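You operate a simulated robot arm through the tools that you are given. There is no shell and no other tool.

Carry out the task below with a simulated robot arm. There is one attempt and no reset: what you move stays moved.

TASK
Dust the white-banded length and label it as the card says.
Fine: white tag and folded wipe into the purple tray; after the dusting, label between the two cleats farthest from the band. What is to be rubbed or washed off counts as gone when no trace of it is left.

It is judged by the outcome, as a careful person would: the job done as asked, and still so three seconds after it is handed in. It fails if anything else is knocked over, pushed out of place, dropped, spilled or broken.

THE ROBOT
A 6-joint arm with a two-finger gripper, fixed in place. Base frame: the origin is at the foot of the arm, x ahead of it, y to its left, z up; the work surface is at about z = 0.88. Units: m, degrees, N and s.
Its first joint turns from -166.0 to 166.0 degrees. Payload 3.43 kg.
The TCP is the grasp point between the finger pads, 0.02 m short of the fingertips. In the tool frame z runs along the fingers and y along their closing line. The gripper opens to 0.19 m. The gripper's body begins 0.248 m behind the TCP.
Orientation is that of the tool frame in the base frame, as a unit quaternion [w, x, y, z]. With the fingers straight down and closing along the base's y, the tool's x points along the base's -x, its y along +y and its z along -z.

THE INTERFACE
- The arm moves only by the tool nudge_tool. Its argument "motion" is text: rows parted by semicolons, each of 7 numbers parted by spaces: the turn, a rotation vector about the tool's x, y, z in units of 45 degrees (1.0 is 45 degrees), then the shift along the tool's x, y, z in units of 500 mm (1.0 is 500 mm), then the closure, from 0 (fully open) to 1 (shut). In form: wx wy wz tx ty tz fingers; .... A call has 1 to 20 rows; each row is the pose to reach, as a shift and turn from the pose commanded when the call began, along the tool's axes at that moment. A call with a number of a shift or a turn outside -1 to 1 is refused whole. Rows are played at 5 a second. More than 0.05 m and 8.6 degrees between two rows, or a gripper value outside its range, and nothing of the call is played. Where a pose cannot be reached the arm comes as near as it can. A force on the tool above 40 N (or 10 N above the force at the start of the call, whichever is more), or a blocked arm, ends the call early, and 0.2 s more pass. Each finger travels about 0.045 m/s and halts on what it meets, pressing with about 38 N; the grip force reading is that of the motor and also rises with nothing between the fingers. The clock runs only during rows and for 0.2 s after the last one: add rows that repeat a pose to give the fingers time. It gives the time, the measured TCP pose, the force on the tool (base axes), the opening and the grip force at its end, in the units of the frame above (readings bear some noise), with the torque about the TCP (base axes, N m) and any sound that the robot's microphone picked up.
- Cameras (640 x 400 px; columns grow to the right, rows downward): "scene" is fixed at [0.3992, 0.498, 1.6382]; the picture's right is [-0.59, -0.81, 0.00], its down [-0.79, 0.58, -0.18] and it looks along [0.15, -0.11, -0.98] (base axes); focal length 214 px, centre (320, 200). "wrist" rides on the gripper at [0.07, -0.008, -0.288] in the tool frame; the picture's right is [0.12, 0.99, 0.00], its down [-0.96, 0.11, -0.25] and it looks along [-0.25, 0.03, 0.97] (tool axes); focal length 261 px, centre (320, 200). There is no depth. A picture from a camera that has moved, and an enlarged one, comes with that camera's place and axes in the base frame and with its lens.
- capture(camera): a new picture of that camera. No time passes.
- slide_trunk(by): slides the trunk up (or, below 0, down) by that many m; the arm rides with it, the base frame stays. It gives what a move gives, with no picture.
- zoom(camera, box): a new picture of the part [left, top, right, bottom] of that camera's present view, enlarged. No time passes.
- sign_off(): hands the job in; it is judged then, once.

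Places have to be worked out from the pictures, the camera data and where the tool is seen. Open the gripper and draw the arm clear of the work before you hand the job in, unless the task says otherwise.

The tools are called as a command line: name --argument value ..., lists and objects as JSON in quotes. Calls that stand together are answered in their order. nudge_tool: Moves the arm, as the interface text tells. Its arguments: {"type":"object","properties":{"motion":{"type":"string"}},"required":["motion"]} The other tools are called the same way: slide_trunk (by) slides the trunk up or down; capture (camera) takes a picture; zoom (camera, box) takes an enlarged picture of a part of a camera's view; sign_off () hands the job in.

At the start:

```text
time_s: 0.0
eef_pos: [0.814, 0.187, 1.1295]
tool_rot: [0.0, 0.0, 1.0, 0.0]
force: [0.4, 0.3, 0.4]
ft_torque: [0.02, 0.03, -0.01]
finger_gap: 0.19
finger_force: 0.0
trunk travel left (down, up): [-0.15, 0.09]
```

scene: 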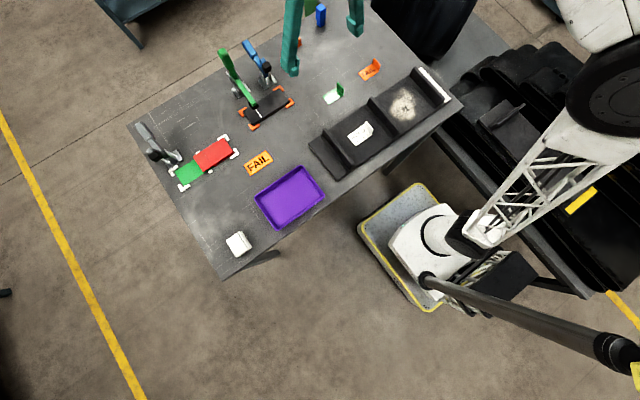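
wrist: 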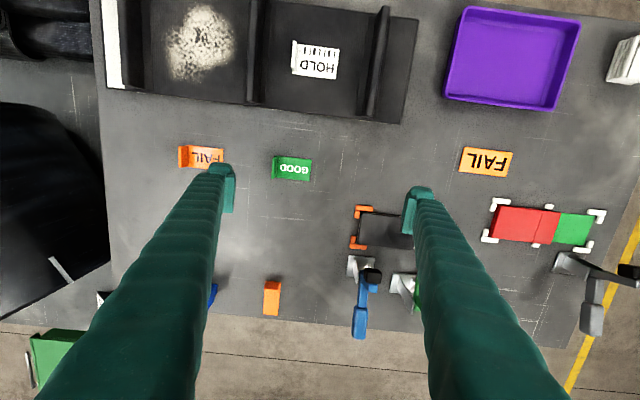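

I begin by looking closer at the scene: a black belt length with a white band, dust, a white HOLD tag, a purple tray, a folded wipe, and several labels. I zoom in to make out the card and details.

zoom --camera "scene" --box '[290, 50, 470, 190]'

zoom --camera "scene" --box '[130, 110, 340, 270]'

zoom --camera "wrist" --box '[90, 0, 430, 200]'

zoom --camera "wrist" --box '[340, 120, 640, 340]'

zoom --camera "scene" --box '[200, 0, 400, 130]'

```text
2.86 times, centred on (380, 120) of scene
camera zoom: at [0.3992, 0.498, 1.6382], right [-0.59, -0.81, 0.0], down [-0.79, 0.58, -0.18], along [0.15, -0.11, -0.98], focal length 613 px, centre (149, 429)
```

zoom: 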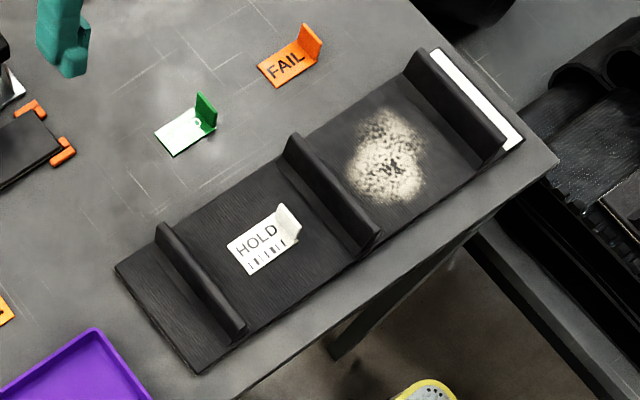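

```text
2.50 times, centred on (235, 190) of scene
camera zoom: at [0.3992, 0.498, 1.6382], right [-0.59, -0.81, 0.0], down [-0.79, 0.58, -0.18], along [0.15, -0.11, -0.98], focal length 536 px, centre (532, 225)
```

zoom: 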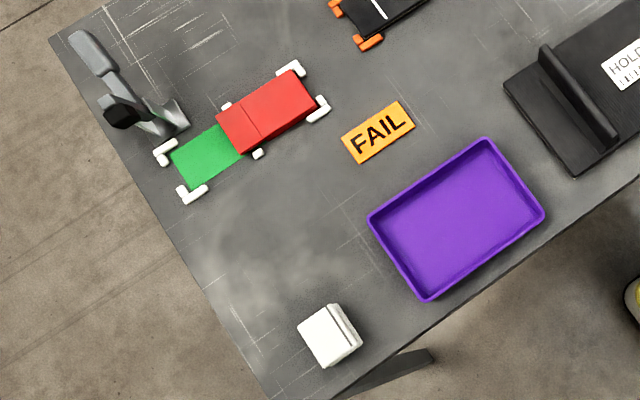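

```text
1.88 times, centred on (260, 100) of wrist
camera zoom: at [0.7435, 0.178, 1.4177], right [-0.12, 0.99, 0.0], down [0.96, 0.11, 0.25], along [0.25, 0.03, -0.97], focal length 491 px, centre (433, 388)
```

zoom: 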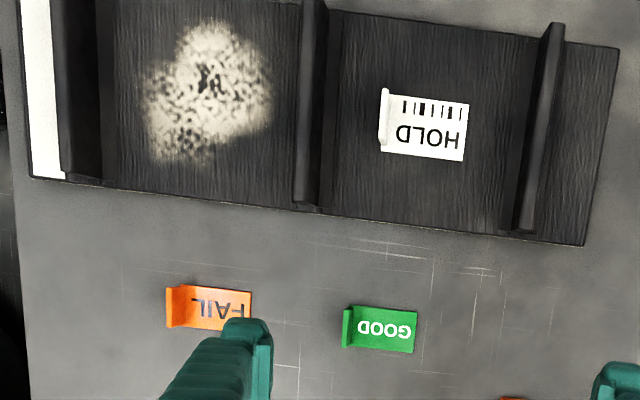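

```text
1.82 times, centred on (490, 230) of wrist
camera zoom: at [0.7435, 0.178, 1.4177], right [-0.12, 0.99, 0.0], down [0.96, 0.11, 0.25], along [0.25, 0.03, -0.97], focal length 474 px, centre (11, 146)
```

zoom: 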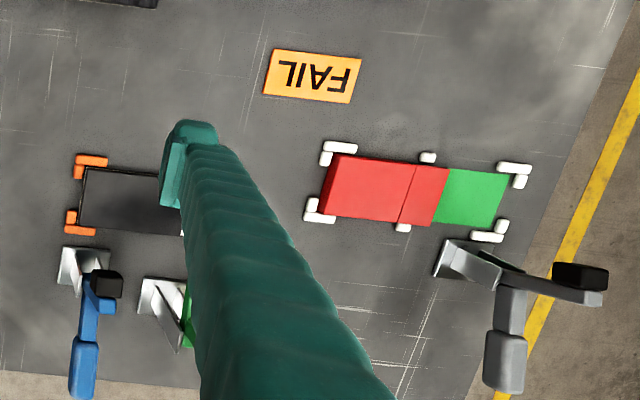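

```text
3.08 times, centred on (300, 65) of scene
camera zoom: at [0.3992, 0.498, 1.6382], right [-0.59, -0.81, 0.0], down [-0.79, 0.58, -0.18], along [0.15, -0.11, -0.98], focal length 660 px, centre (382, 615)
```

zoom: 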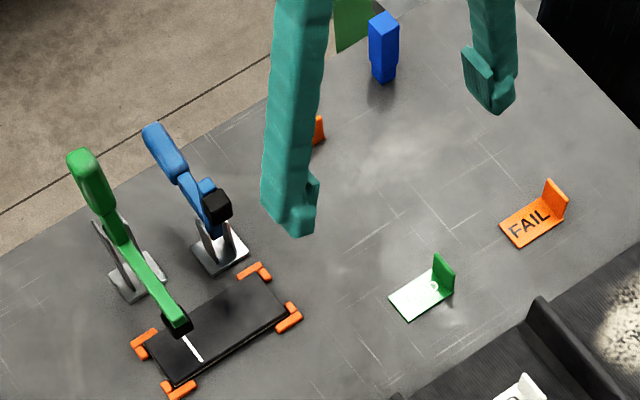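

The card near the tray reads FAIL; the orange FAIL label with an upright tab is at about (0.83, -0.07), and the white HOLD tag lies between the two cleats farthest from the white band at about (0.64, 0.13). I move high above the HOLD tag for a better look.

nudge_tool --motion "0 0 0 0.07 -0.0216 0 0; 0 0 0 0.14 -0.0432 0 0; 0 0 0 0.21 -0.0648 0 0; 0 0 0 0.28 -0.0864 0 0; 0 0 0 0.352 -0.108 0 0"

capture --camera "wrist"

capture --camera "scene"

```text
time_s: 1.2
eef_pos: [0.6408, 0.1305, 1.1236]
tool_rot: [-0.004, 0.001, 1.0, -0.001]
force: [1.0, 0.8, 0.0]
ft_torque: [-0.1, 0.3, 0.0]
finger_gap: 0.1898
finger_force: 0.0
trunk travel left (down, up): [-0.15, 0.09]
```

```text
taken
camera wrist: at [0.5718, 0.1222, 1.4128], right [-0.12, 0.99, 0.0], down [0.96, 0.11, 0.24], along [0.24, 0.03, -0.97], focal length 261 px, centre (320, 200)
```

wrist: 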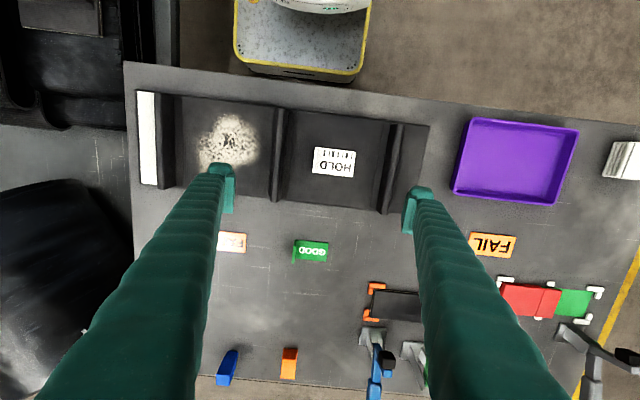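

```text
taken
```

scene: 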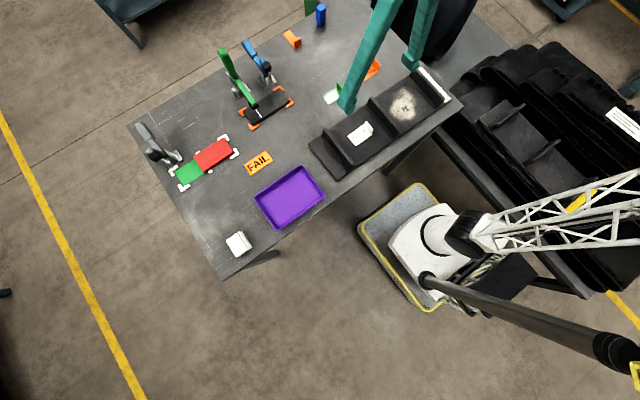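

The measured pose is about (0.641, 0.131, 1.124). Before going on, I check the dark stack on the right of the scene and the closed-up view of the tag and dust.

zoom --camera "scene" --box '[460, 30, 640, 150]'

zoom --camera "wrist" --box '[130, 80, 450, 280]'

zoom --camera "wrist" --box '[440, 90, 640, 330]'

```text
3.33 times, centred on (550, 90) of scene
camera zoom: at [0.3992, 0.498, 1.6382], right [-0.59, -0.81, 0.0], down [-0.79, 0.58, -0.18], along [0.15, -0.11, -0.98], focal length 715 px, centre (-447, 567)
```

zoom: 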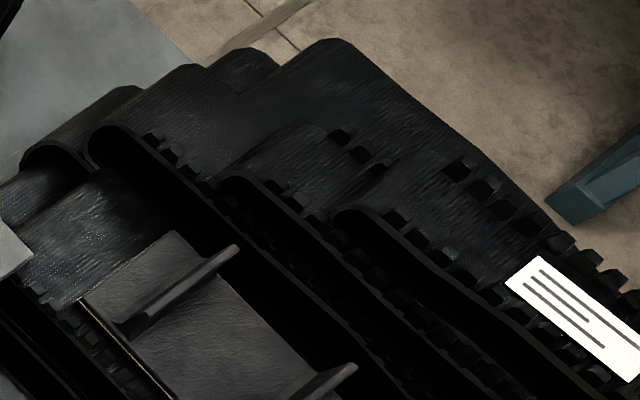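

```text
2.00 times, centred on (290, 180) of wrist
camera zoom: at [0.5718, 0.1222, 1.4128], right [-0.12, 0.99, 0.0], down [0.96, 0.11, 0.24], along [0.24, 0.03, -0.97], focal length 521 px, centre (380, 240)
```

zoom: 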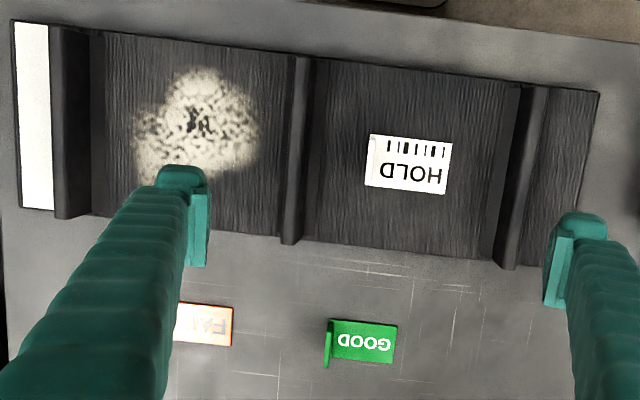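

```text
1.67 times, centred on (540, 210) of wrist
camera zoom: at [0.5718, 0.1222, 1.4128], right [-0.12, 0.99, 0.0], down [0.96, 0.11, 0.24], along [0.24, 0.03, -0.97], focal length 434 px, centre (-47, 183)
```

zoom: 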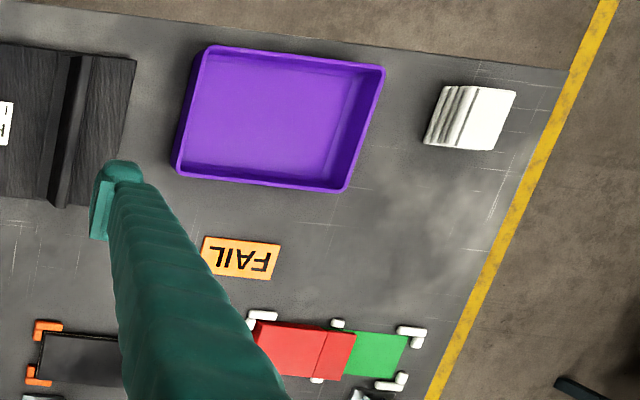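

The stack is background; the belt on the table with the white band is the work. The tag's tab stands across y at about (0.62, 0.12), so I narrow the fingers to about 5 cm and come down above it for a closer look.

nudge_tool --motion "0 0 0 0.018 -0.013 0 0.737; 0 0 0 0.036 -0.026 0.03 0.737; 0 0 0 0.036 -0.026 0.06 0.737; 0 0 0 0.036 -0.026 0.1 0.737; 0 0 0 0.036 -0.026 0.14 0.737; 0 0 0 0.036 -0.026 0.18 0.737; 0 0 0 0.036 -0.026 0.2 0.737; 0 0 0 0.036 -0.026 0.2 0.737; 0 0 0 0.036 -0.026 0.2 0.737; 0 0 0 0.036 -0.026 0.2 0.737"

capture --camera "wrist"

capture --camera "scene"

```text
time_s: 3.4
eef_pos: [0.6218, 0.1195, 1.0235]
tool_rot: [-0.005, 0.0, 1.0, -0.002]
force: [-0.9, 1.2, -0.1]
ft_torque: [0.01, 0.01, 0.0]
finger_gap: 0.0503
finger_force: 0.1
trunk travel left (down, up): [-0.15, 0.09]
```

```text
taken
camera wrist: at [0.5537, 0.1122, 1.3122], right [-0.12, 0.99, 0.0], down [0.96, 0.12, 0.24], along [0.24, 0.03, -0.97], focal length 261 px, centre (320, 200)
```

wrist: 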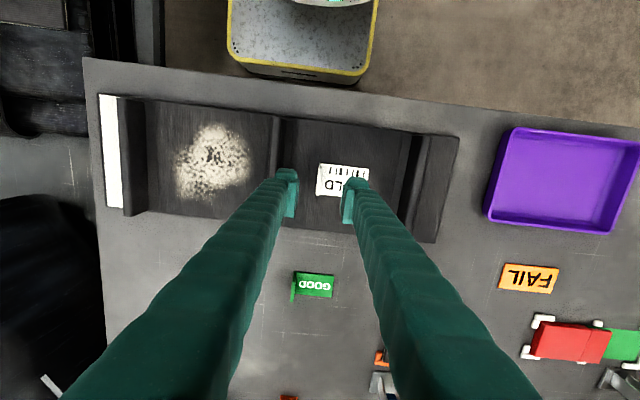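

```text
taken
```

scene: 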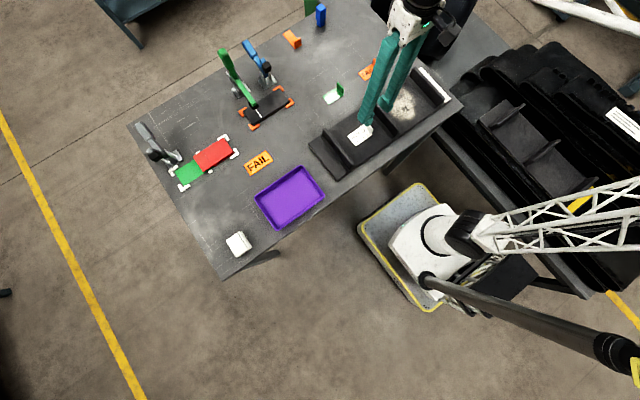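

Measured pose (0.622, 0.1195, 1.0235); the arm sits ~6 mm lower than commanded. I zoom in at the tag between the fingers.

zoom --camera "wrist" --box '[260, 110, 420, 210]'

zoom --camera "scene" --box '[310, 50, 470, 190]'

```text
4.00 times, centred on (340, 160) of wrist
camera zoom: at [0.5537, 0.1122, 1.3122], right [-0.12, 0.99, 0.0], down [0.96, 0.12, 0.24], along [0.24, 0.03, -0.97], focal length 1043 px, centre (240, 360)
```

zoom: 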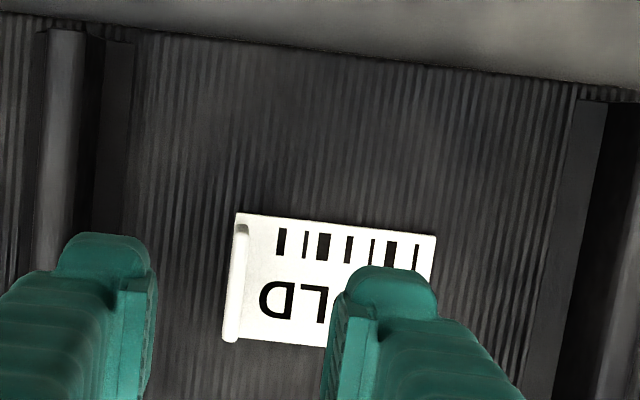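

```text
2.86 times, centred on (390, 120) of scene
camera zoom: at [0.3992, 0.498, 1.6382], right [-0.59, -0.81, 0.0], down [-0.79, 0.58, -0.18], along [0.15, -0.11, -0.98], focal length 613 px, centre (120, 429)
```

zoom: 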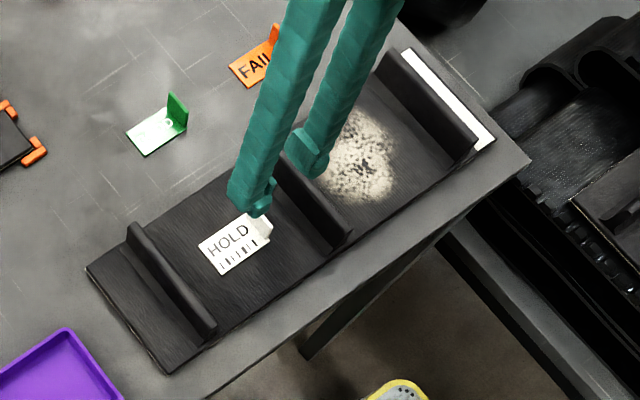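

The tab is centred between the open fingertips (tab centre ≈ (0.622, 0.119)), with clearance to the middle cleat. I descend straight to about z = 0.93 and check before closing.

nudge_tool --motion "0 0 0 0 0 0.05 0.737; 0 0 0 0 0 0.1 0.737; 0 0 0 0 0 0.14 0.737; 0 0 0 0 0 0.17 0.737; 0 0 0 0 0 0.185 0.737; 0 0 0 0 0 0.185 0.737"

capture --camera "wrist"

zoom --camera "scene" --box '[310, 70, 430, 170]'

zoom --camera "wrist" --box '[240, 130, 400, 230]'

```text
time_s: 4.8
eef_pos: [0.6196, 0.1182, 0.9373]
tool_rot: [0.0, 0.0, 1.0, 0.0]
force: [-0.1, 0.2, 0.1]
ft_torque: [0.0, 0.0, -0.01]
finger_gap: 0.0501
finger_force: 0.0
trunk travel left (down, up): [-0.15, 0.09]
```

```text
taken
camera wrist: at [0.549, 0.1104, 1.2255], right [-0.12, 0.99, 0.0], down [0.96, 0.11, 0.25], along [0.25, 0.03, -0.97], focal length 261 px, centre (320, 200)
```

wrist: 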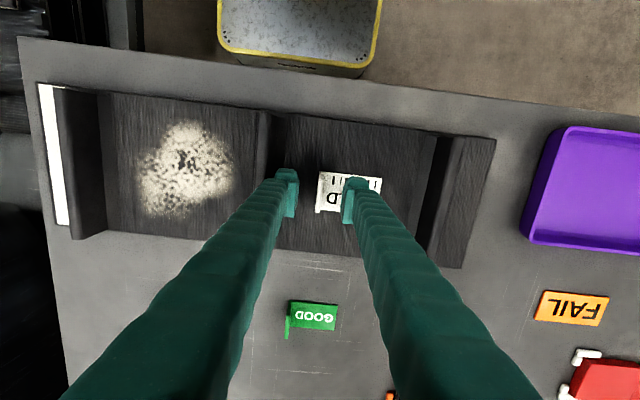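

```text
4.00 times, centred on (370, 120) of scene
camera zoom: at [0.3992, 0.498, 1.6382], right [-0.59, -0.81, 0.0], down [-0.79, 0.58, -0.18], along [0.15, -0.11, -0.98], focal length 858 px, centre (120, 520)
```

zoom: 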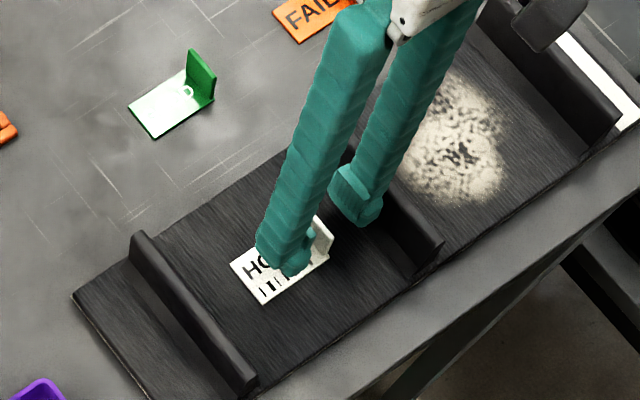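

```text
4.00 times, centred on (320, 180) of wrist
camera zoom: at [0.549, 0.1104, 1.2255], right [-0.12, 0.99, 0.0], down [0.96, 0.11, 0.25], along [0.25, 0.03, -0.97], focal length 1043 px, centre (320, 280)
```

zoom: 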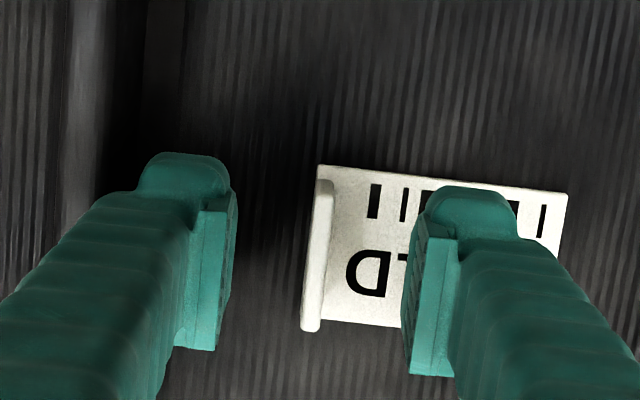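

Fingers now straddle the tab evenly at z = 0.937, tips beside its upper part. I go down about 2 cm more and close gently on the tab.

nudge_tool --motion "0 0 0 0 0 0.02 0.737; 0 0 0 0 0 0.036 0.737; 0 0 0 0 0 0.036 0.737; 0 0 0 0 0 0.036 0.85; 0 0 0 0 0 0.036 0.95; 0 0 0 0 0 0.036 1; 0 0 0 0 0 0.036 1; 0 0 0 0 0 0.036 1; 0 0 0 0 0 0.036 1"

capture --camera "wrist"

zoom --camera "scene" --box '[310, 70, 430, 170]'

```text
time_s: 6.8
eef_pos: [0.6208, 0.1199, 0.9191]
tool_rot: [0.0, 0.0, 1.0, 0.0]
force: [0.4, 0.7, -0.1]
ft_torque: [0.04, -0.05, 0.01]
finger_gap: 0.0059
finger_force: 37.9
trunk travel left (down, up): [-0.15, 0.09]
```

```text
taken
camera wrist: at [0.5495, 0.1109, 1.2079], right [-0.12, 0.99, 0.0], down [0.96, 0.11, 0.25], along [0.25, 0.03, -0.97], focal length 261 px, centre (320, 200)
```

wrist: 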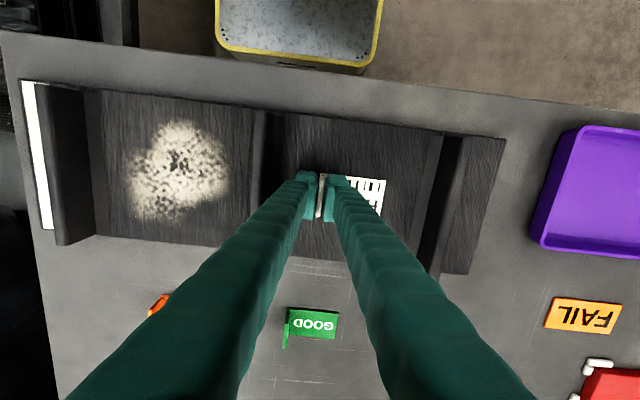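

```text
4.00 times, centred on (370, 120) of scene
camera zoom: at [0.3992, 0.498, 1.6382], right [-0.59, -0.81, 0.0], down [-0.79, 0.58, -0.18], along [0.15, -0.11, -0.98], focal length 858 px, centre (120, 520)
```

zoom: 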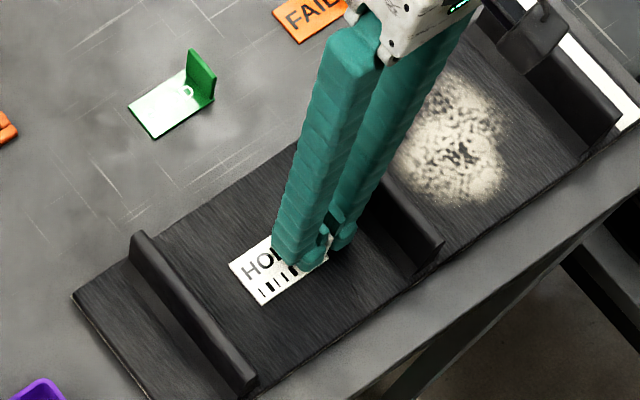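

The grip holds on a 6 mm tab with 38 N. I lift the tag straight up and check that it came along.

nudge_tool --motion "0 0 0 0 0 -0.04 1; 0 0 0 0 0 -0.1 1; 0 0 0 0 0 -0.17 1; 0 0 0 0 0 -0.24 1; 0 0 0 0 0 -0.3 1; 0 0 0 0 0 -0.3 1"

capture --camera "wrist"

capture --camera "scene"

```text
time_s: 8.2
eef_pos: [0.629, 0.1206, 1.0546]
tool_rot: [-0.013, 0.001, 1.0, -0.002]
force: [0.1, 0.0, -0.3]
ft_torque: [-0.02, 0.03, -0.02]
finger_gap: 0.0061
finger_force: 37.8
trunk travel left (down, up): [-0.15, 0.09]
```

```text
taken
camera wrist: at [0.5662, 0.1146, 1.3436], right [-0.12, 0.99, 0.0], down [0.97, 0.12, 0.22], along [0.22, 0.02, -0.98], focal length 261 px, centre (320, 200)
```

wrist: 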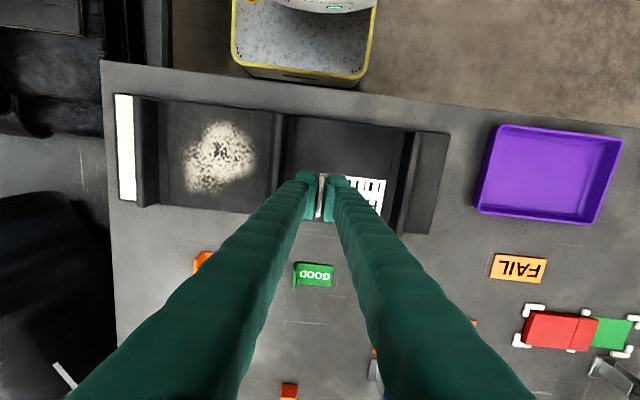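

```text
taken
```

scene: 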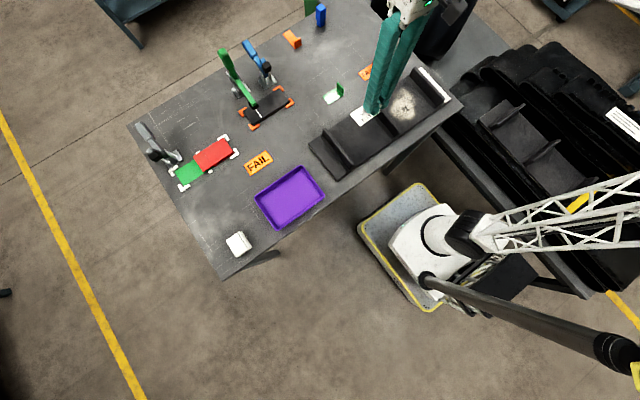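

The tag came up with the gripper. The measured pose lags the command, so I wait a moment to see whether it settles.

nudge_tool --motion "0 0 0 0 0 0 1; 0 0 0 0 0 0 1; 0 0 0 0 0 0 1"

```text
time_s: 9.0
eef_pos: [0.6292, 0.122, 1.0543]
tool_rot: [-0.012, 0.0, 1.0, -0.003]
force: [0.2, 0.6, -0.3]
ft_torque: [-0.03, 0.01, -0.01]
finger_gap: 0.0062
finger_force: 38.1
trunk travel left (down, up): [-0.15, 0.09]
```

It holds there: at that height near the base the arm simply can't quite reach the exact pose (small tilt). I carry the tag over at about z = 1.03 toward the tray, roughly (0.585, 0.45).

nudge_tool --motion "0 0 0 0 0.08 0.03 1; 0 0 0 0.01 0.16 0.06 1; 0 0 0 0.02 0.24 0.078 1; 0 0 0 0.03 0.32 0.078 1; 0 0 0 0.04 0.4 0.078 1; 0 0 0 0.05 0.48 0.078 1; 0 0 0 0.06 0.56 0.078 1; 0 0 0 0.07 0.62 0.078 1; 0 0 0 0.07 0.66 0.078 1; 0 0 0 0.07 0.66 0.078 1"

capture --camera "wrist"

capture --camera "scene"

```text
time_s: 11.2
eef_pos: [0.5893, 0.4483, 1.0213]
tool_rot: [-0.006, 0.005, 1.0, -0.004]
force: [-0.4, -0.5, 0.3]
ft_torque: [0.0, -0.01, 0.0]
finger_gap: 0.0063
finger_force: 38.0
trunk travel left (down, up): [-0.15, 0.09]
```

```text
taken
camera wrist: at [0.5219, 0.4443, 1.3092], right [-0.11, 0.99, -0.01], down [0.97, 0.11, 0.24], along [0.24, 0.02, -0.97], focal length 261 px, centre (320, 200)
```

wrist: 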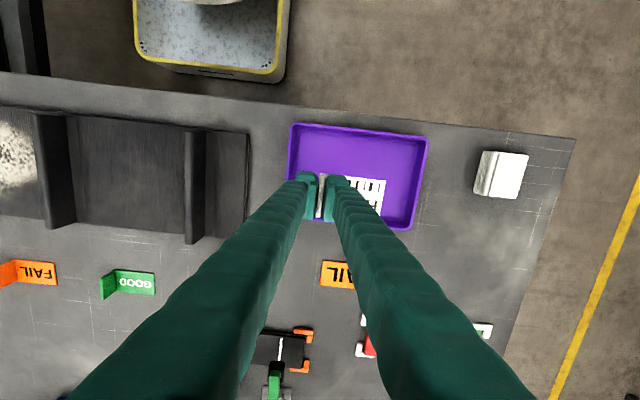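

```text
taken
```

scene: 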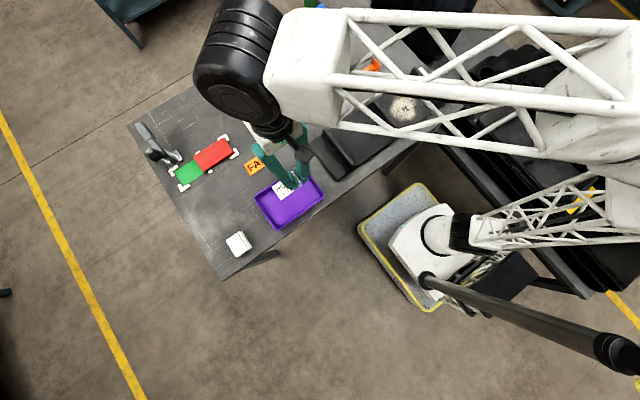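

The tray rim spans about x 0.51–0.65, y 0.40–0.60 and the tag hangs above its left half. I shift slightly toward -y to leave room for the wipe and descend to about z = 0.935.

nudge_tool --motion "0 0 0 0.006 -0.02 0.05 1; 0 0 0 0.006 -0.02 0.1 1; 0 0 0 0.006 -0.02 0.15 1; 0 0 0 0.006 -0.02 0.19 1; 0 0 0 0.006 -0.02 0.19 1"

capture --camera "wrist"

zoom --camera "scene" --box '[230, 140, 350, 240]'

zoom --camera "wrist" --box '[250, 90, 450, 240]'

```text
time_s: 12.4
eef_pos: [0.5822, 0.4403, 0.9344]
tool_rot: [0.001, 0.0, 1.0, 0.0]
force: [0.0, 0.2, -0.7]
ft_torque: [0.02, -0.02, -0.01]
finger_gap: 0.0062
finger_force: 38.2
trunk travel left (down, up): [-0.15, 0.09]
```

```text
taken
camera wrist: at [0.5106, 0.4323, 1.2225], right [-0.12, 0.99, 0.0], down [0.96, 0.12, 0.25], along [0.25, 0.03, -0.97], focal length 261 px, centre (320, 200)
```

wrist: 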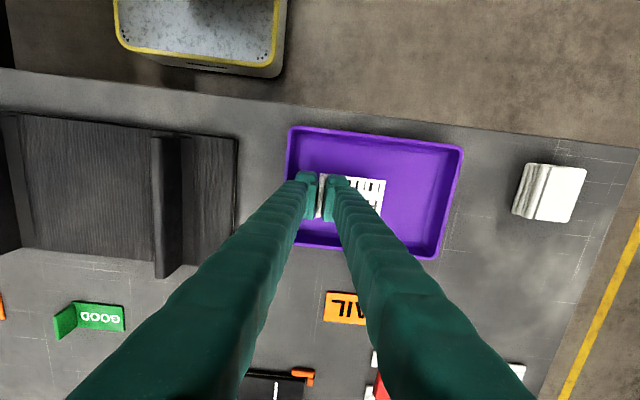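

```text
4.00 times, centred on (290, 190) of scene
camera zoom: at [0.3992, 0.498, 1.6382], right [-0.59, -0.81, 0.0], down [-0.79, 0.58, -0.18], along [0.15, -0.11, -0.98], focal length 858 px, centre (440, 240)
```

zoom: 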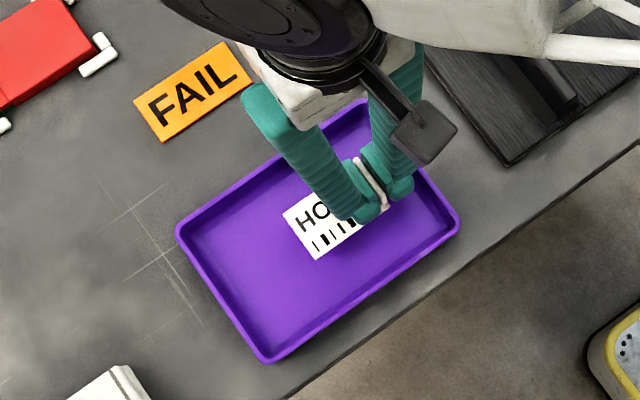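

```text
2.67 times, centred on (350, 165) of wrist
camera zoom: at [0.5106, 0.4323, 1.2225], right [-0.12, 0.99, 0.0], down [0.96, 0.12, 0.25], along [0.25, 0.03, -0.97], focal length 695 px, centre (240, 293)
```

zoom: 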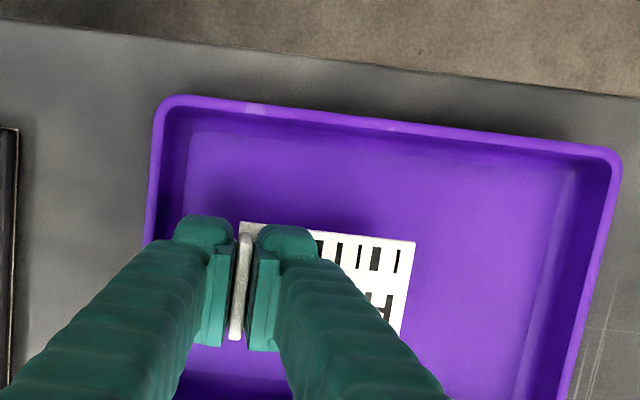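

The tag is well inside the tray outline. I lower slowly and watch the force for contact with the tray floor.

nudge_tool --motion "0 0 0 0 0 0.015 1; 0 0 0 0 0 0.025 1; 0 0 0 0 0 0.03 1; 0 0 0 0 0 0.034 1; 0 0 0 0 0 0.034 1"

```text
time_s: 13.6
eef_pos: [0.5819, 0.4403, 0.9176]
tool_rot: [0.0, 0.0, 1.0, 0.0]
force: [-0.4, -0.2, 0.4]
ft_torque: [-0.04, -0.02, 0.01]
finger_gap: 0.0059
finger_force: 38.0
trunk travel left (down, up): [-0.15, 0.09]
```

No contact yet at z = 0.918; I keep lowering by a few millimetres.

nudge_tool --motion "0 0 0 0 0 0.004 1; 0 0 0 0 0 0.008 1; 0 0 0 0 0 0.01 1; 0 0 0 0 0 0.01 1"

```text
time_s: 14.6
eef_pos: [0.5819, 0.4394, 0.9127]
tool_rot: [0.001, 0.0, 1.0, 0.0]
force: [0.1, -0.1, -0.6]
ft_torque: [0.02, 0.02, 0.01]
finger_gap: 0.006
finger_force: 38.6
trunk travel left (down, up): [-0.15, 0.09]
```

Still free at z = 0.913; another few millimetres down.

nudge_tool --motion "0 0 0 0 0 0.004 1; 0 0 0 0 0 0.008 1; 0 0 0 0 0 0.008 1"

zoom --camera "wrist" --box '[250, 90, 450, 240]'

zoom --camera "scene" --box '[230, 140, 350, 240]'

```text
time_s: 15.4
eef_pos: [0.5822, 0.4381, 0.9093]
tool_rot: [0.0, 0.0, 1.0, 0.0]
force: [1.2, 0.4, 8.5]
ft_torque: [0.01, -0.03, 0.0]
finger_gap: 0.0059
finger_force: 37.9
trunk travel left (down, up): [-0.15, 0.09]
```

```text
2.67 times, centred on (350, 165) of wrist
camera zoom: at [0.511, 0.4303, 1.1975], right [-0.12, 0.99, 0.0], down [0.96, 0.11, 0.25], along [0.25, 0.03, -0.97], focal length 695 px, centre (240, 293)
```

zoom: 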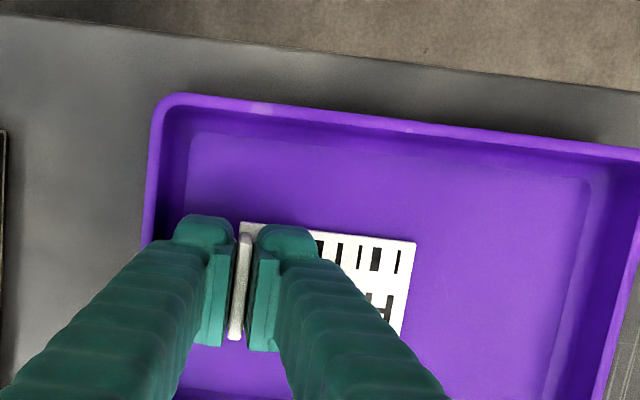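

```text
4.00 times, centred on (290, 190) of scene
camera zoom: at [0.3992, 0.498, 1.6382], right [-0.59, -0.81, 0.0], down [-0.79, 0.58, -0.18], along [0.15, -0.11, -0.98], focal length 858 px, centre (440, 240)
```

zoom: 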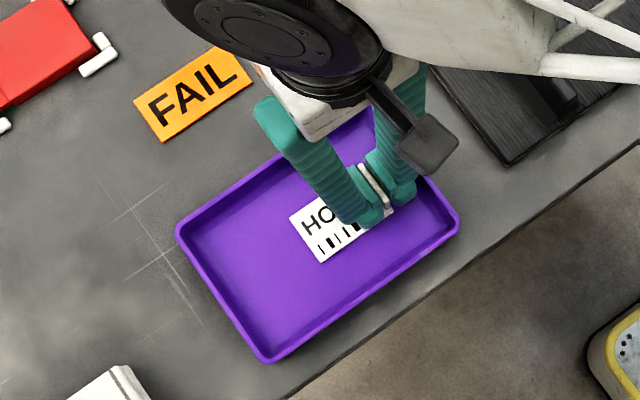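

Contact reads 8.5 N at z = 0.909: the tag rests on the tray floor. I ease up 1 mm, open the fingers only a few millimetres (the tray wall is near), and lift straight out.

nudge_tool --motion "0 0 0 0 0 -0.002 1; 0 0 0 0 0 -0.002 0.925; 0 0 0 0 0 -0.002 0.925; 0 0 0 0 0 -0.002 0.925; 0 0 0 0 0 -0.02 0.925; 0 0 0 0 0 -0.06 0.925; 0 0 0 0 0 -0.1 0.925; 0 0 0 0 0 -0.14 0.925; 0 0 0 0 0 -0.18 0.85; 0 0 0 0 0 -0.18 0.85"

capture --camera "wrist"

zoom --camera "scene" --box '[230, 140, 350, 240]'

```text
time_s: 17.6
eef_pos: [0.5866, 0.4382, 0.9893]
tool_rot: [-0.005, 0.003, 1.0, -0.004]
force: [-0.1, -0.3, -0.1]
ft_torque: [0.02, -0.01, -0.01]
finger_gap: 0.0284
finger_force: 0.0
trunk travel left (down, up): [-0.15, 0.09]
```

```text
taken
camera wrist: at [0.5193, 0.433, 1.278], right [-0.11, 0.99, -0.01], down [0.97, 0.11, 0.24], along [0.24, 0.02, -0.97], focal length 261 px, centre (320, 200)
```

wrist: 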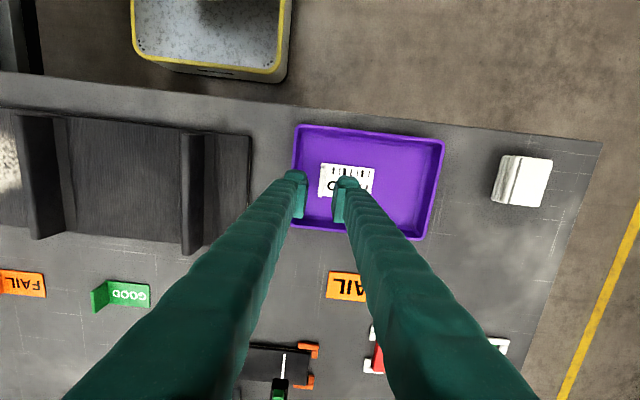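

```text
4.00 times, centred on (290, 190) of scene
camera zoom: at [0.3992, 0.498, 1.6382], right [-0.59, -0.81, 0.0], down [-0.79, 0.58, -0.18], along [0.15, -0.11, -0.98], focal length 858 px, centre (440, 240)
```

zoom: 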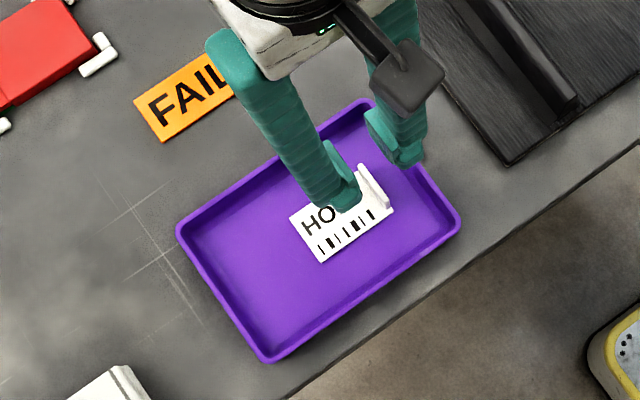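

The HOLD tag lies flat in the tray. Next, the wipe at about (0.55, 0.72): I move over, open wider, and start turning the tool 90° so the fingers will close along x (keeps them clear of the cleats while wiping).

nudge_tool --motion "0 0 0 0 0 -0.062 0.6; 0 0 0.14 0.009 0.08 -0.062 0.5; 0 0 0.28 0.018 0.16 -0.062 0.42; 0 0 0.42 0.027 0.24 -0.062 0.42; 0 0 0.56 0.036 0.32 -0.062 0.42; 0 0 0.7 0.045 0.4 -0.062 0.42; 0 0 0.85 0.055 0.48 -0.062 0.42; 0 0 1 0.064 0.55 -0.062 0.42; 0 0 1 0.064 0.55 -0.062 0.42"

capture --camera "wrist"

```text
time_s: 19.6
eef_pos: [0.5503, 0.7158, 1.0288]
tool_rot: [0.001, 0.383, 0.924, 0.0]
force: [0.9, 0.4, -0.7]
ft_torque: [-0.03, 0.05, -0.05]
finger_gap: 0.1101
finger_force: 0.1
trunk travel left (down, up): [-0.15, 0.09]
```

```text
taken
camera wrist: at [0.4943, 0.7598, 1.3175], right [0.62, 0.79, 0.0], down [0.76, -0.6, 0.25], along [0.19, -0.15, -0.97], focal length 261 px, centre (320, 200)
```

wrist: 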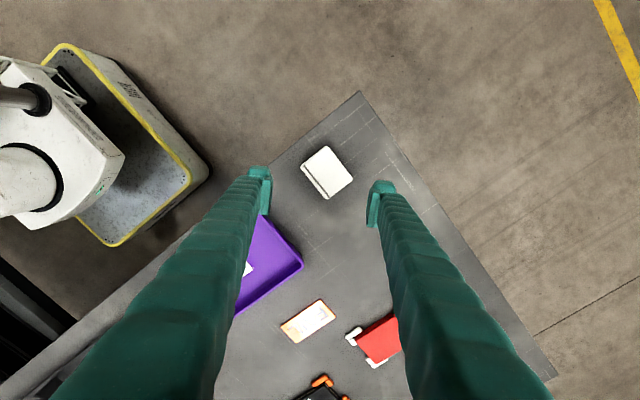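

The rotated pose is reached exactly. I finish the second 45° turn above the wipe.

nudge_tool --motion "0 0 0.17 0 0 0 0.42; 0 0 0.34 0 0 0 0.42; 0 0 0.51 0 0 0 0.42; 0 0 0.68 0 0 0 0.42; 0 0 0.85 0 0 0 0.42; 0 0 1 0 0 0 0.42; 0 0 1 0 0 0 0.42"

capture --camera "wrist"

zoom --camera "wrist" --box '[240, 110, 400, 210]'

zoom --camera "scene" --box '[190, 200, 290, 280]'

```text
time_s: 21.2
eef_pos: [0.5493, 0.7149, 1.03]
tool_rot: [-0.001, 0.708, 0.706, 0.001]
force: [-0.2, 0.5, -0.5]
ft_torque: [0.01, 0.0, 0.01]
finger_gap: 0.1102
finger_force: 0.0
trunk travel left (down, up): [-0.15, 0.09]
```

```text
taken
camera wrist: at [0.5421, 0.7855, 1.3178], right [0.99, 0.12, 0.0], down [0.11, -0.96, 0.25], along [0.03, -0.25, -0.97], focal length 261 px, centre (320, 200)
```

wrist: 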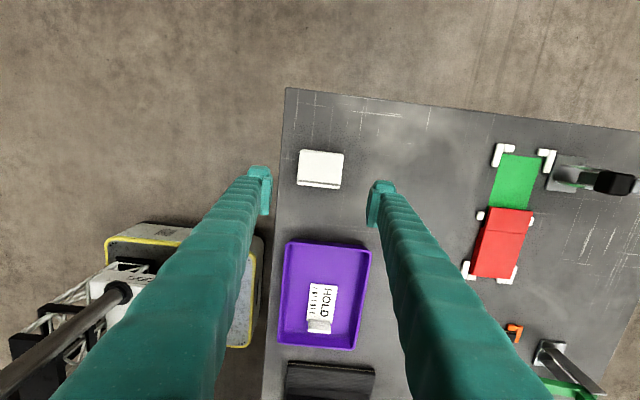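

```text
4.00 times, centred on (320, 160) of wrist
camera zoom: at [0.5421, 0.7855, 1.3178], right [0.99, 0.12, 0.0], down [0.11, -0.96, 0.25], along [0.03, -0.25, -0.97], focal length 1043 px, centre (320, 360)
```

zoom: 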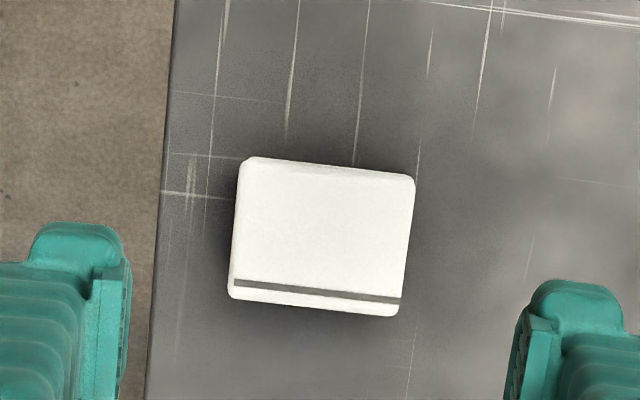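

```text
5.00 times, centred on (240, 240) of scene
camera zoom: at [0.3992, 0.498, 1.6382], right [-0.59, -0.81, 0.0], down [-0.79, 0.58, -0.18], along [0.15, -0.11, -0.98], focal length 1072 px, centre (720, 0)
```

zoom: 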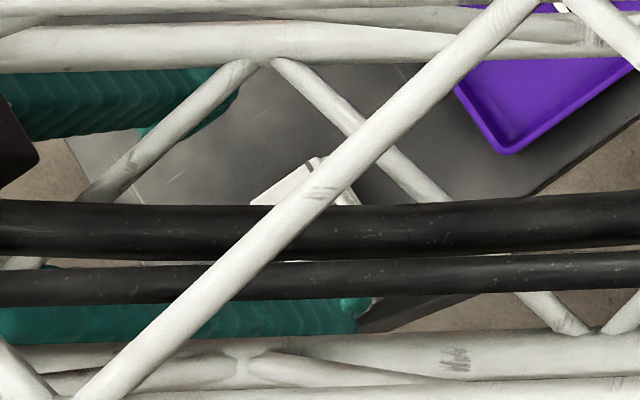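

The wipe is about 0.065 × 0.052 m, 0.03 m tall, centred near (0.549, 0.731) and aligned with the base axes. I centre over it and descend to just above, then check.

nudge_tool --motion "0 0 0 0.016 0 0.04 0.42; 0 0 0 0.032 0 0.09 0.42; 0 0 0 0.032 0 0.14 0.42; 0 0 0 0.032 0 0.17 0.42; 0 0 0 0.032 0 0.17 0.42"

capture --camera "wrist"

zoom --camera "wrist" --box '[220, 110, 420, 235]'

capture --camera "scene"

```text
time_s: 22.4
eef_pos: [0.5494, 0.7285, 0.9443]
tool_rot: [0.0, 0.707, 0.707, 0.0]
force: [-0.1, -0.4, -0.5]
ft_torque: [-0.03, 0.02, -0.02]
finger_gap: 0.1104
finger_force: 0.2
trunk travel left (down, up): [-0.15, 0.09]
```

```text
taken
camera wrist: at [0.5407, 0.8001, 1.2324], right [0.99, 0.12, 0.0], down [0.11, -0.96, 0.25], along [0.03, -0.25, -0.97], focal length 261 px, centre (320, 200)
```

wrist: 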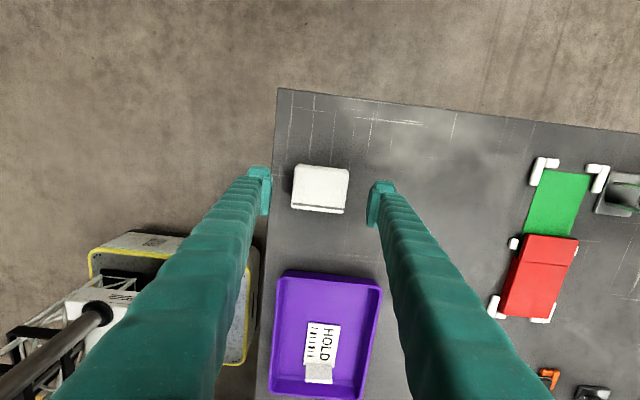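

```text
3.20 times, centred on (320, 172) of wrist
camera zoom: at [0.5407, 0.8001, 1.2324], right [0.99, 0.12, 0.0], down [0.11, -0.96, 0.25], along [0.03, -0.25, -0.97], focal length 834 px, centre (320, 288)
```

zoom: 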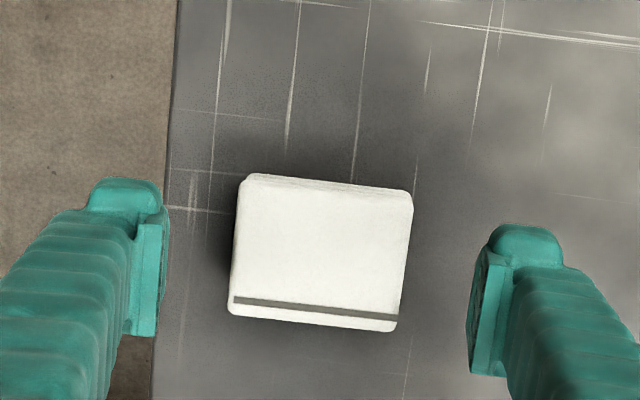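

```text
taken
```

scene: 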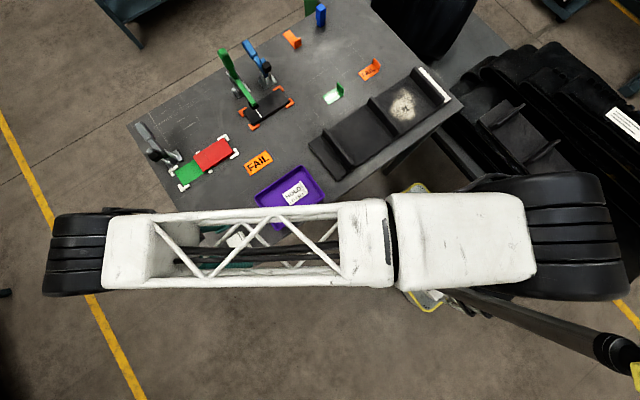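

The wipe sits centred between the fingers. I lower to z ≈ 0.912, leaving the wipe's lower third below the fingertips, and close.

nudge_tool --motion "0 0 0 0 0 0.03 0.42; 0 0 0 0 0 0.055 0.42; 0 0 0 0 0 0.066 0.42; 0 0 0 0 0 0.066 0.42; 0 0 0 0 0 0.066 0.6; 0 0 0 0 0 0.066 0.8; 0 0 0 0 0 0.066 1; 0 0 0 0 0 0.066 1; 0 0 0 0 0 0.066 1"

zoom --camera "wrist" --box '[220, 110, 420, 235]'

```text
time_s: 24.4
eef_pos: [0.5518, 0.7287, 0.9124]
tool_rot: [0.0, 0.707, 0.707, 0.001]
force: [-0.2, 0.4, 0.3]
ft_torque: [0.03, 0.04, -0.02]
finger_gap: 0.0682
finger_force: 37.9
trunk travel left (down, up): [-0.15, 0.09]
```

```text
3.20 times, centred on (320, 172) of wrist
camera zoom: at [0.5414, 0.7998, 1.2004], right [0.99, 0.12, 0.0], down [0.11, -0.96, 0.25], along [0.03, -0.25, -0.97], focal length 834 px, centre (320, 288)
```

zoom: 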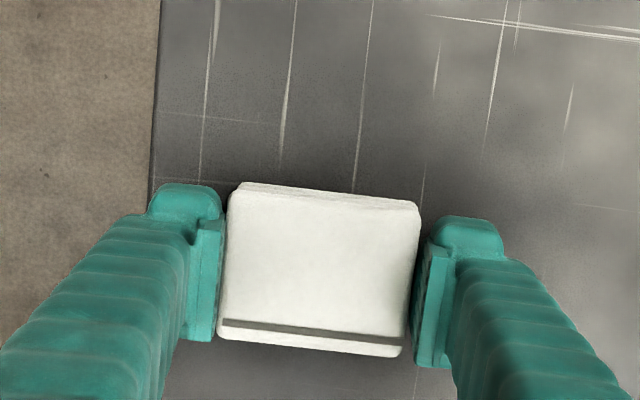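

The wipe is gripped (68 mm across). I lift it and check it holds.

nudge_tool --motion "0 0 0 0 0 -0.03 1; 0 0 0 0 0 -0.08 1; 0 0 0 0 0 -0.13 1; 0 0 0 0 0 -0.16 1; 0 0 0 0 0 -0.16 1"

capture --camera "wrist"

```text
time_s: 25.6
eef_pos: [0.5514, 0.73, 0.9921]
tool_rot: [0.0, 0.707, 0.707, 0.001]
force: [-0.5, 0.3, -0.4]
ft_torque: [0.01, -0.02, 0.02]
finger_gap: 0.0684
finger_force: 37.5
trunk travel left (down, up): [-0.15, 0.09]
```

```text
taken
camera wrist: at [0.5425, 0.8009, 1.2801], right [0.99, 0.12, 0.0], down [0.11, -0.96, 0.25], along [0.03, -0.25, -0.97], focal length 261 px, centre (320, 200)
```

wrist: 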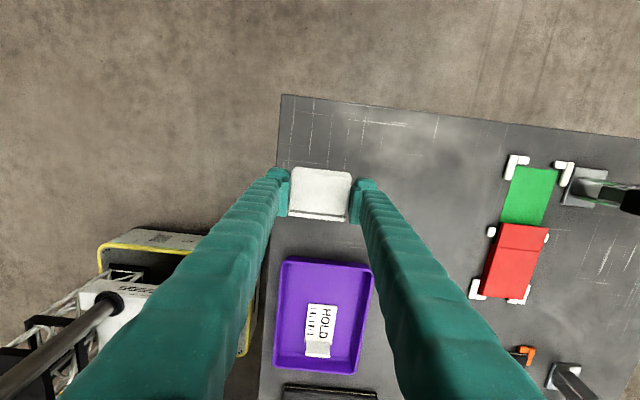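

The wipe is up with the gripper. I carry it along -y at z ≈ 0.99 toward the dusty bay.

nudge_tool --motion "0 0 0 -0.08 0 0 1; 0 0 0 -0.17 0 0 1; 0 0 0 -0.26 0.02 0 1; 0 0 0 -0.35 0.04 0 1; 0 0 0 -0.44 0.06 0 1; 0 0 0 -0.53 0.08 0 1; 0 0 0 -0.62 0.1 0 1; 0 0 0 -0.71 0.12 0 1; 0 0 0 -0.8 0.14 0 1; 0 0 0 -0.88 0.15 0 1; 0 0 0 -0.9 0.15 0 1"

capture --camera "wrist"

```text
time_s: 28.0
eef_pos: [0.6249, 0.2794, 0.9932]
tool_rot: [0.0, 0.707, 0.708, 0.0]
force: [-0.6, 0.1, 0.0]
ft_torque: [-0.04, -0.02, 0.0]
finger_gap: 0.0683
finger_force: 37.4
trunk travel left (down, up): [-0.15, 0.09]
```

```text
taken
camera wrist: at [0.6162, 0.3505, 1.2807], right [0.99, 0.12, 0.0], down [0.12, -0.96, 0.25], along [0.03, -0.25, -0.97], focal length 261 px, centre (320, 200)
```

wrist: 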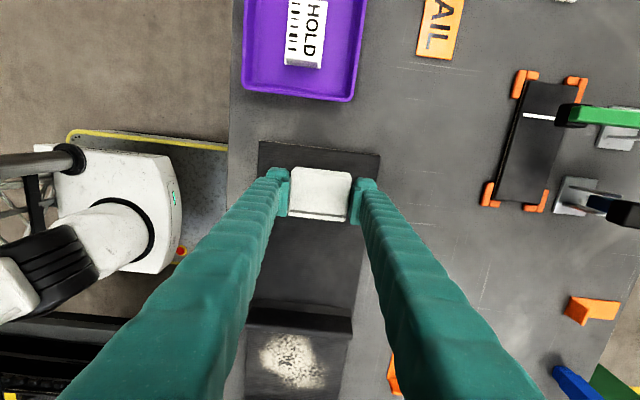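

The wipe travels well; the next bay with dust is ahead. I move above the dust at about (0.61, -0.05), staying well above the cleats (tops near z 0.933).

nudge_tool --motion "0 0 0 -0.08 0 0 1; 0 0 0 -0.17 -0.005 0 1; 0 0 0 -0.26 -0.01 0 1; 0 0 0 -0.35 -0.015 0 1; 0 0 0 -0.44 -0.02 0 1; 0 0 0 -0.53 -0.026 0 1; 0 0 0 -0.61 -0.026 0 1; 0 0 0 -0.662 -0.026 0 1; 0 0 0 -0.662 -0.026 0 1"

capture --camera "wrist"

capture --camera "scene"

```text
time_s: 30.0
eef_pos: [0.6146, -0.0512, 0.9854]
tool_rot: [-0.004, 0.707, 0.707, -0.004]
force: [0.0, 0.1, -0.3]
ft_torque: [-0.01, 0.02, -0.01]
finger_gap: 0.0683
finger_force: 38.2
trunk travel left (down, up): [-0.15, 0.09]
```

```text
taken
camera wrist: at [0.6088, 0.019, 1.2738], right [0.99, 0.12, -0.01], down [0.12, -0.96, 0.25], along [0.02, -0.24, -0.97], focal length 261 px, centre (320, 200)
```

wrist: 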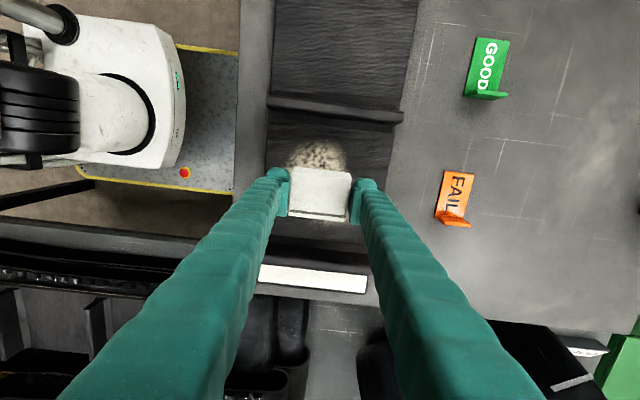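

```text
taken
```

scene: 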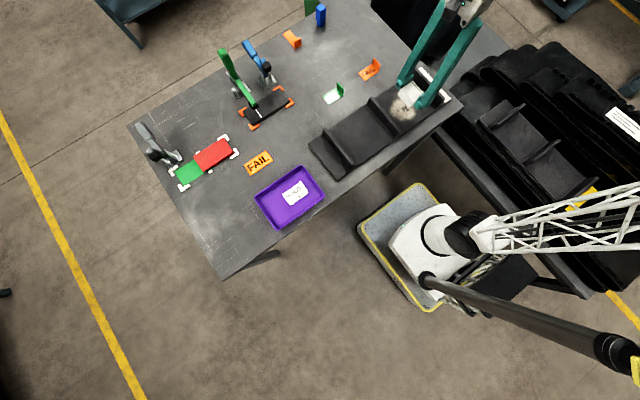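

The wipe hangs over the dust; the bay runs from about y = -0.157 to 0.038. I descend close to the belt, expecting contact near z ≈ 0.925.

nudge_tool --motion "0 0 0 0 0 0.06 1; 0 0 0 0 0 0.1 1; 0 0 0 0 0 0.12 1; 0 0 0 0 0 0.126 1; 0 0 0 0 0 0.13 1; 0 0 0 0 0 0.13 1"

```text
time_s: 31.4
eef_pos: [0.6115, -0.0515, 0.9278]
tool_rot: [0.0, 0.707, 0.707, 0.0]
force: [-1.5, 0.1, 14.7]
ft_torque: [0.02, 0.3, 0.02]
finger_gap: 0.0683
finger_force: 38.0
trunk travel left (down, up): [-0.15, 0.09]
```

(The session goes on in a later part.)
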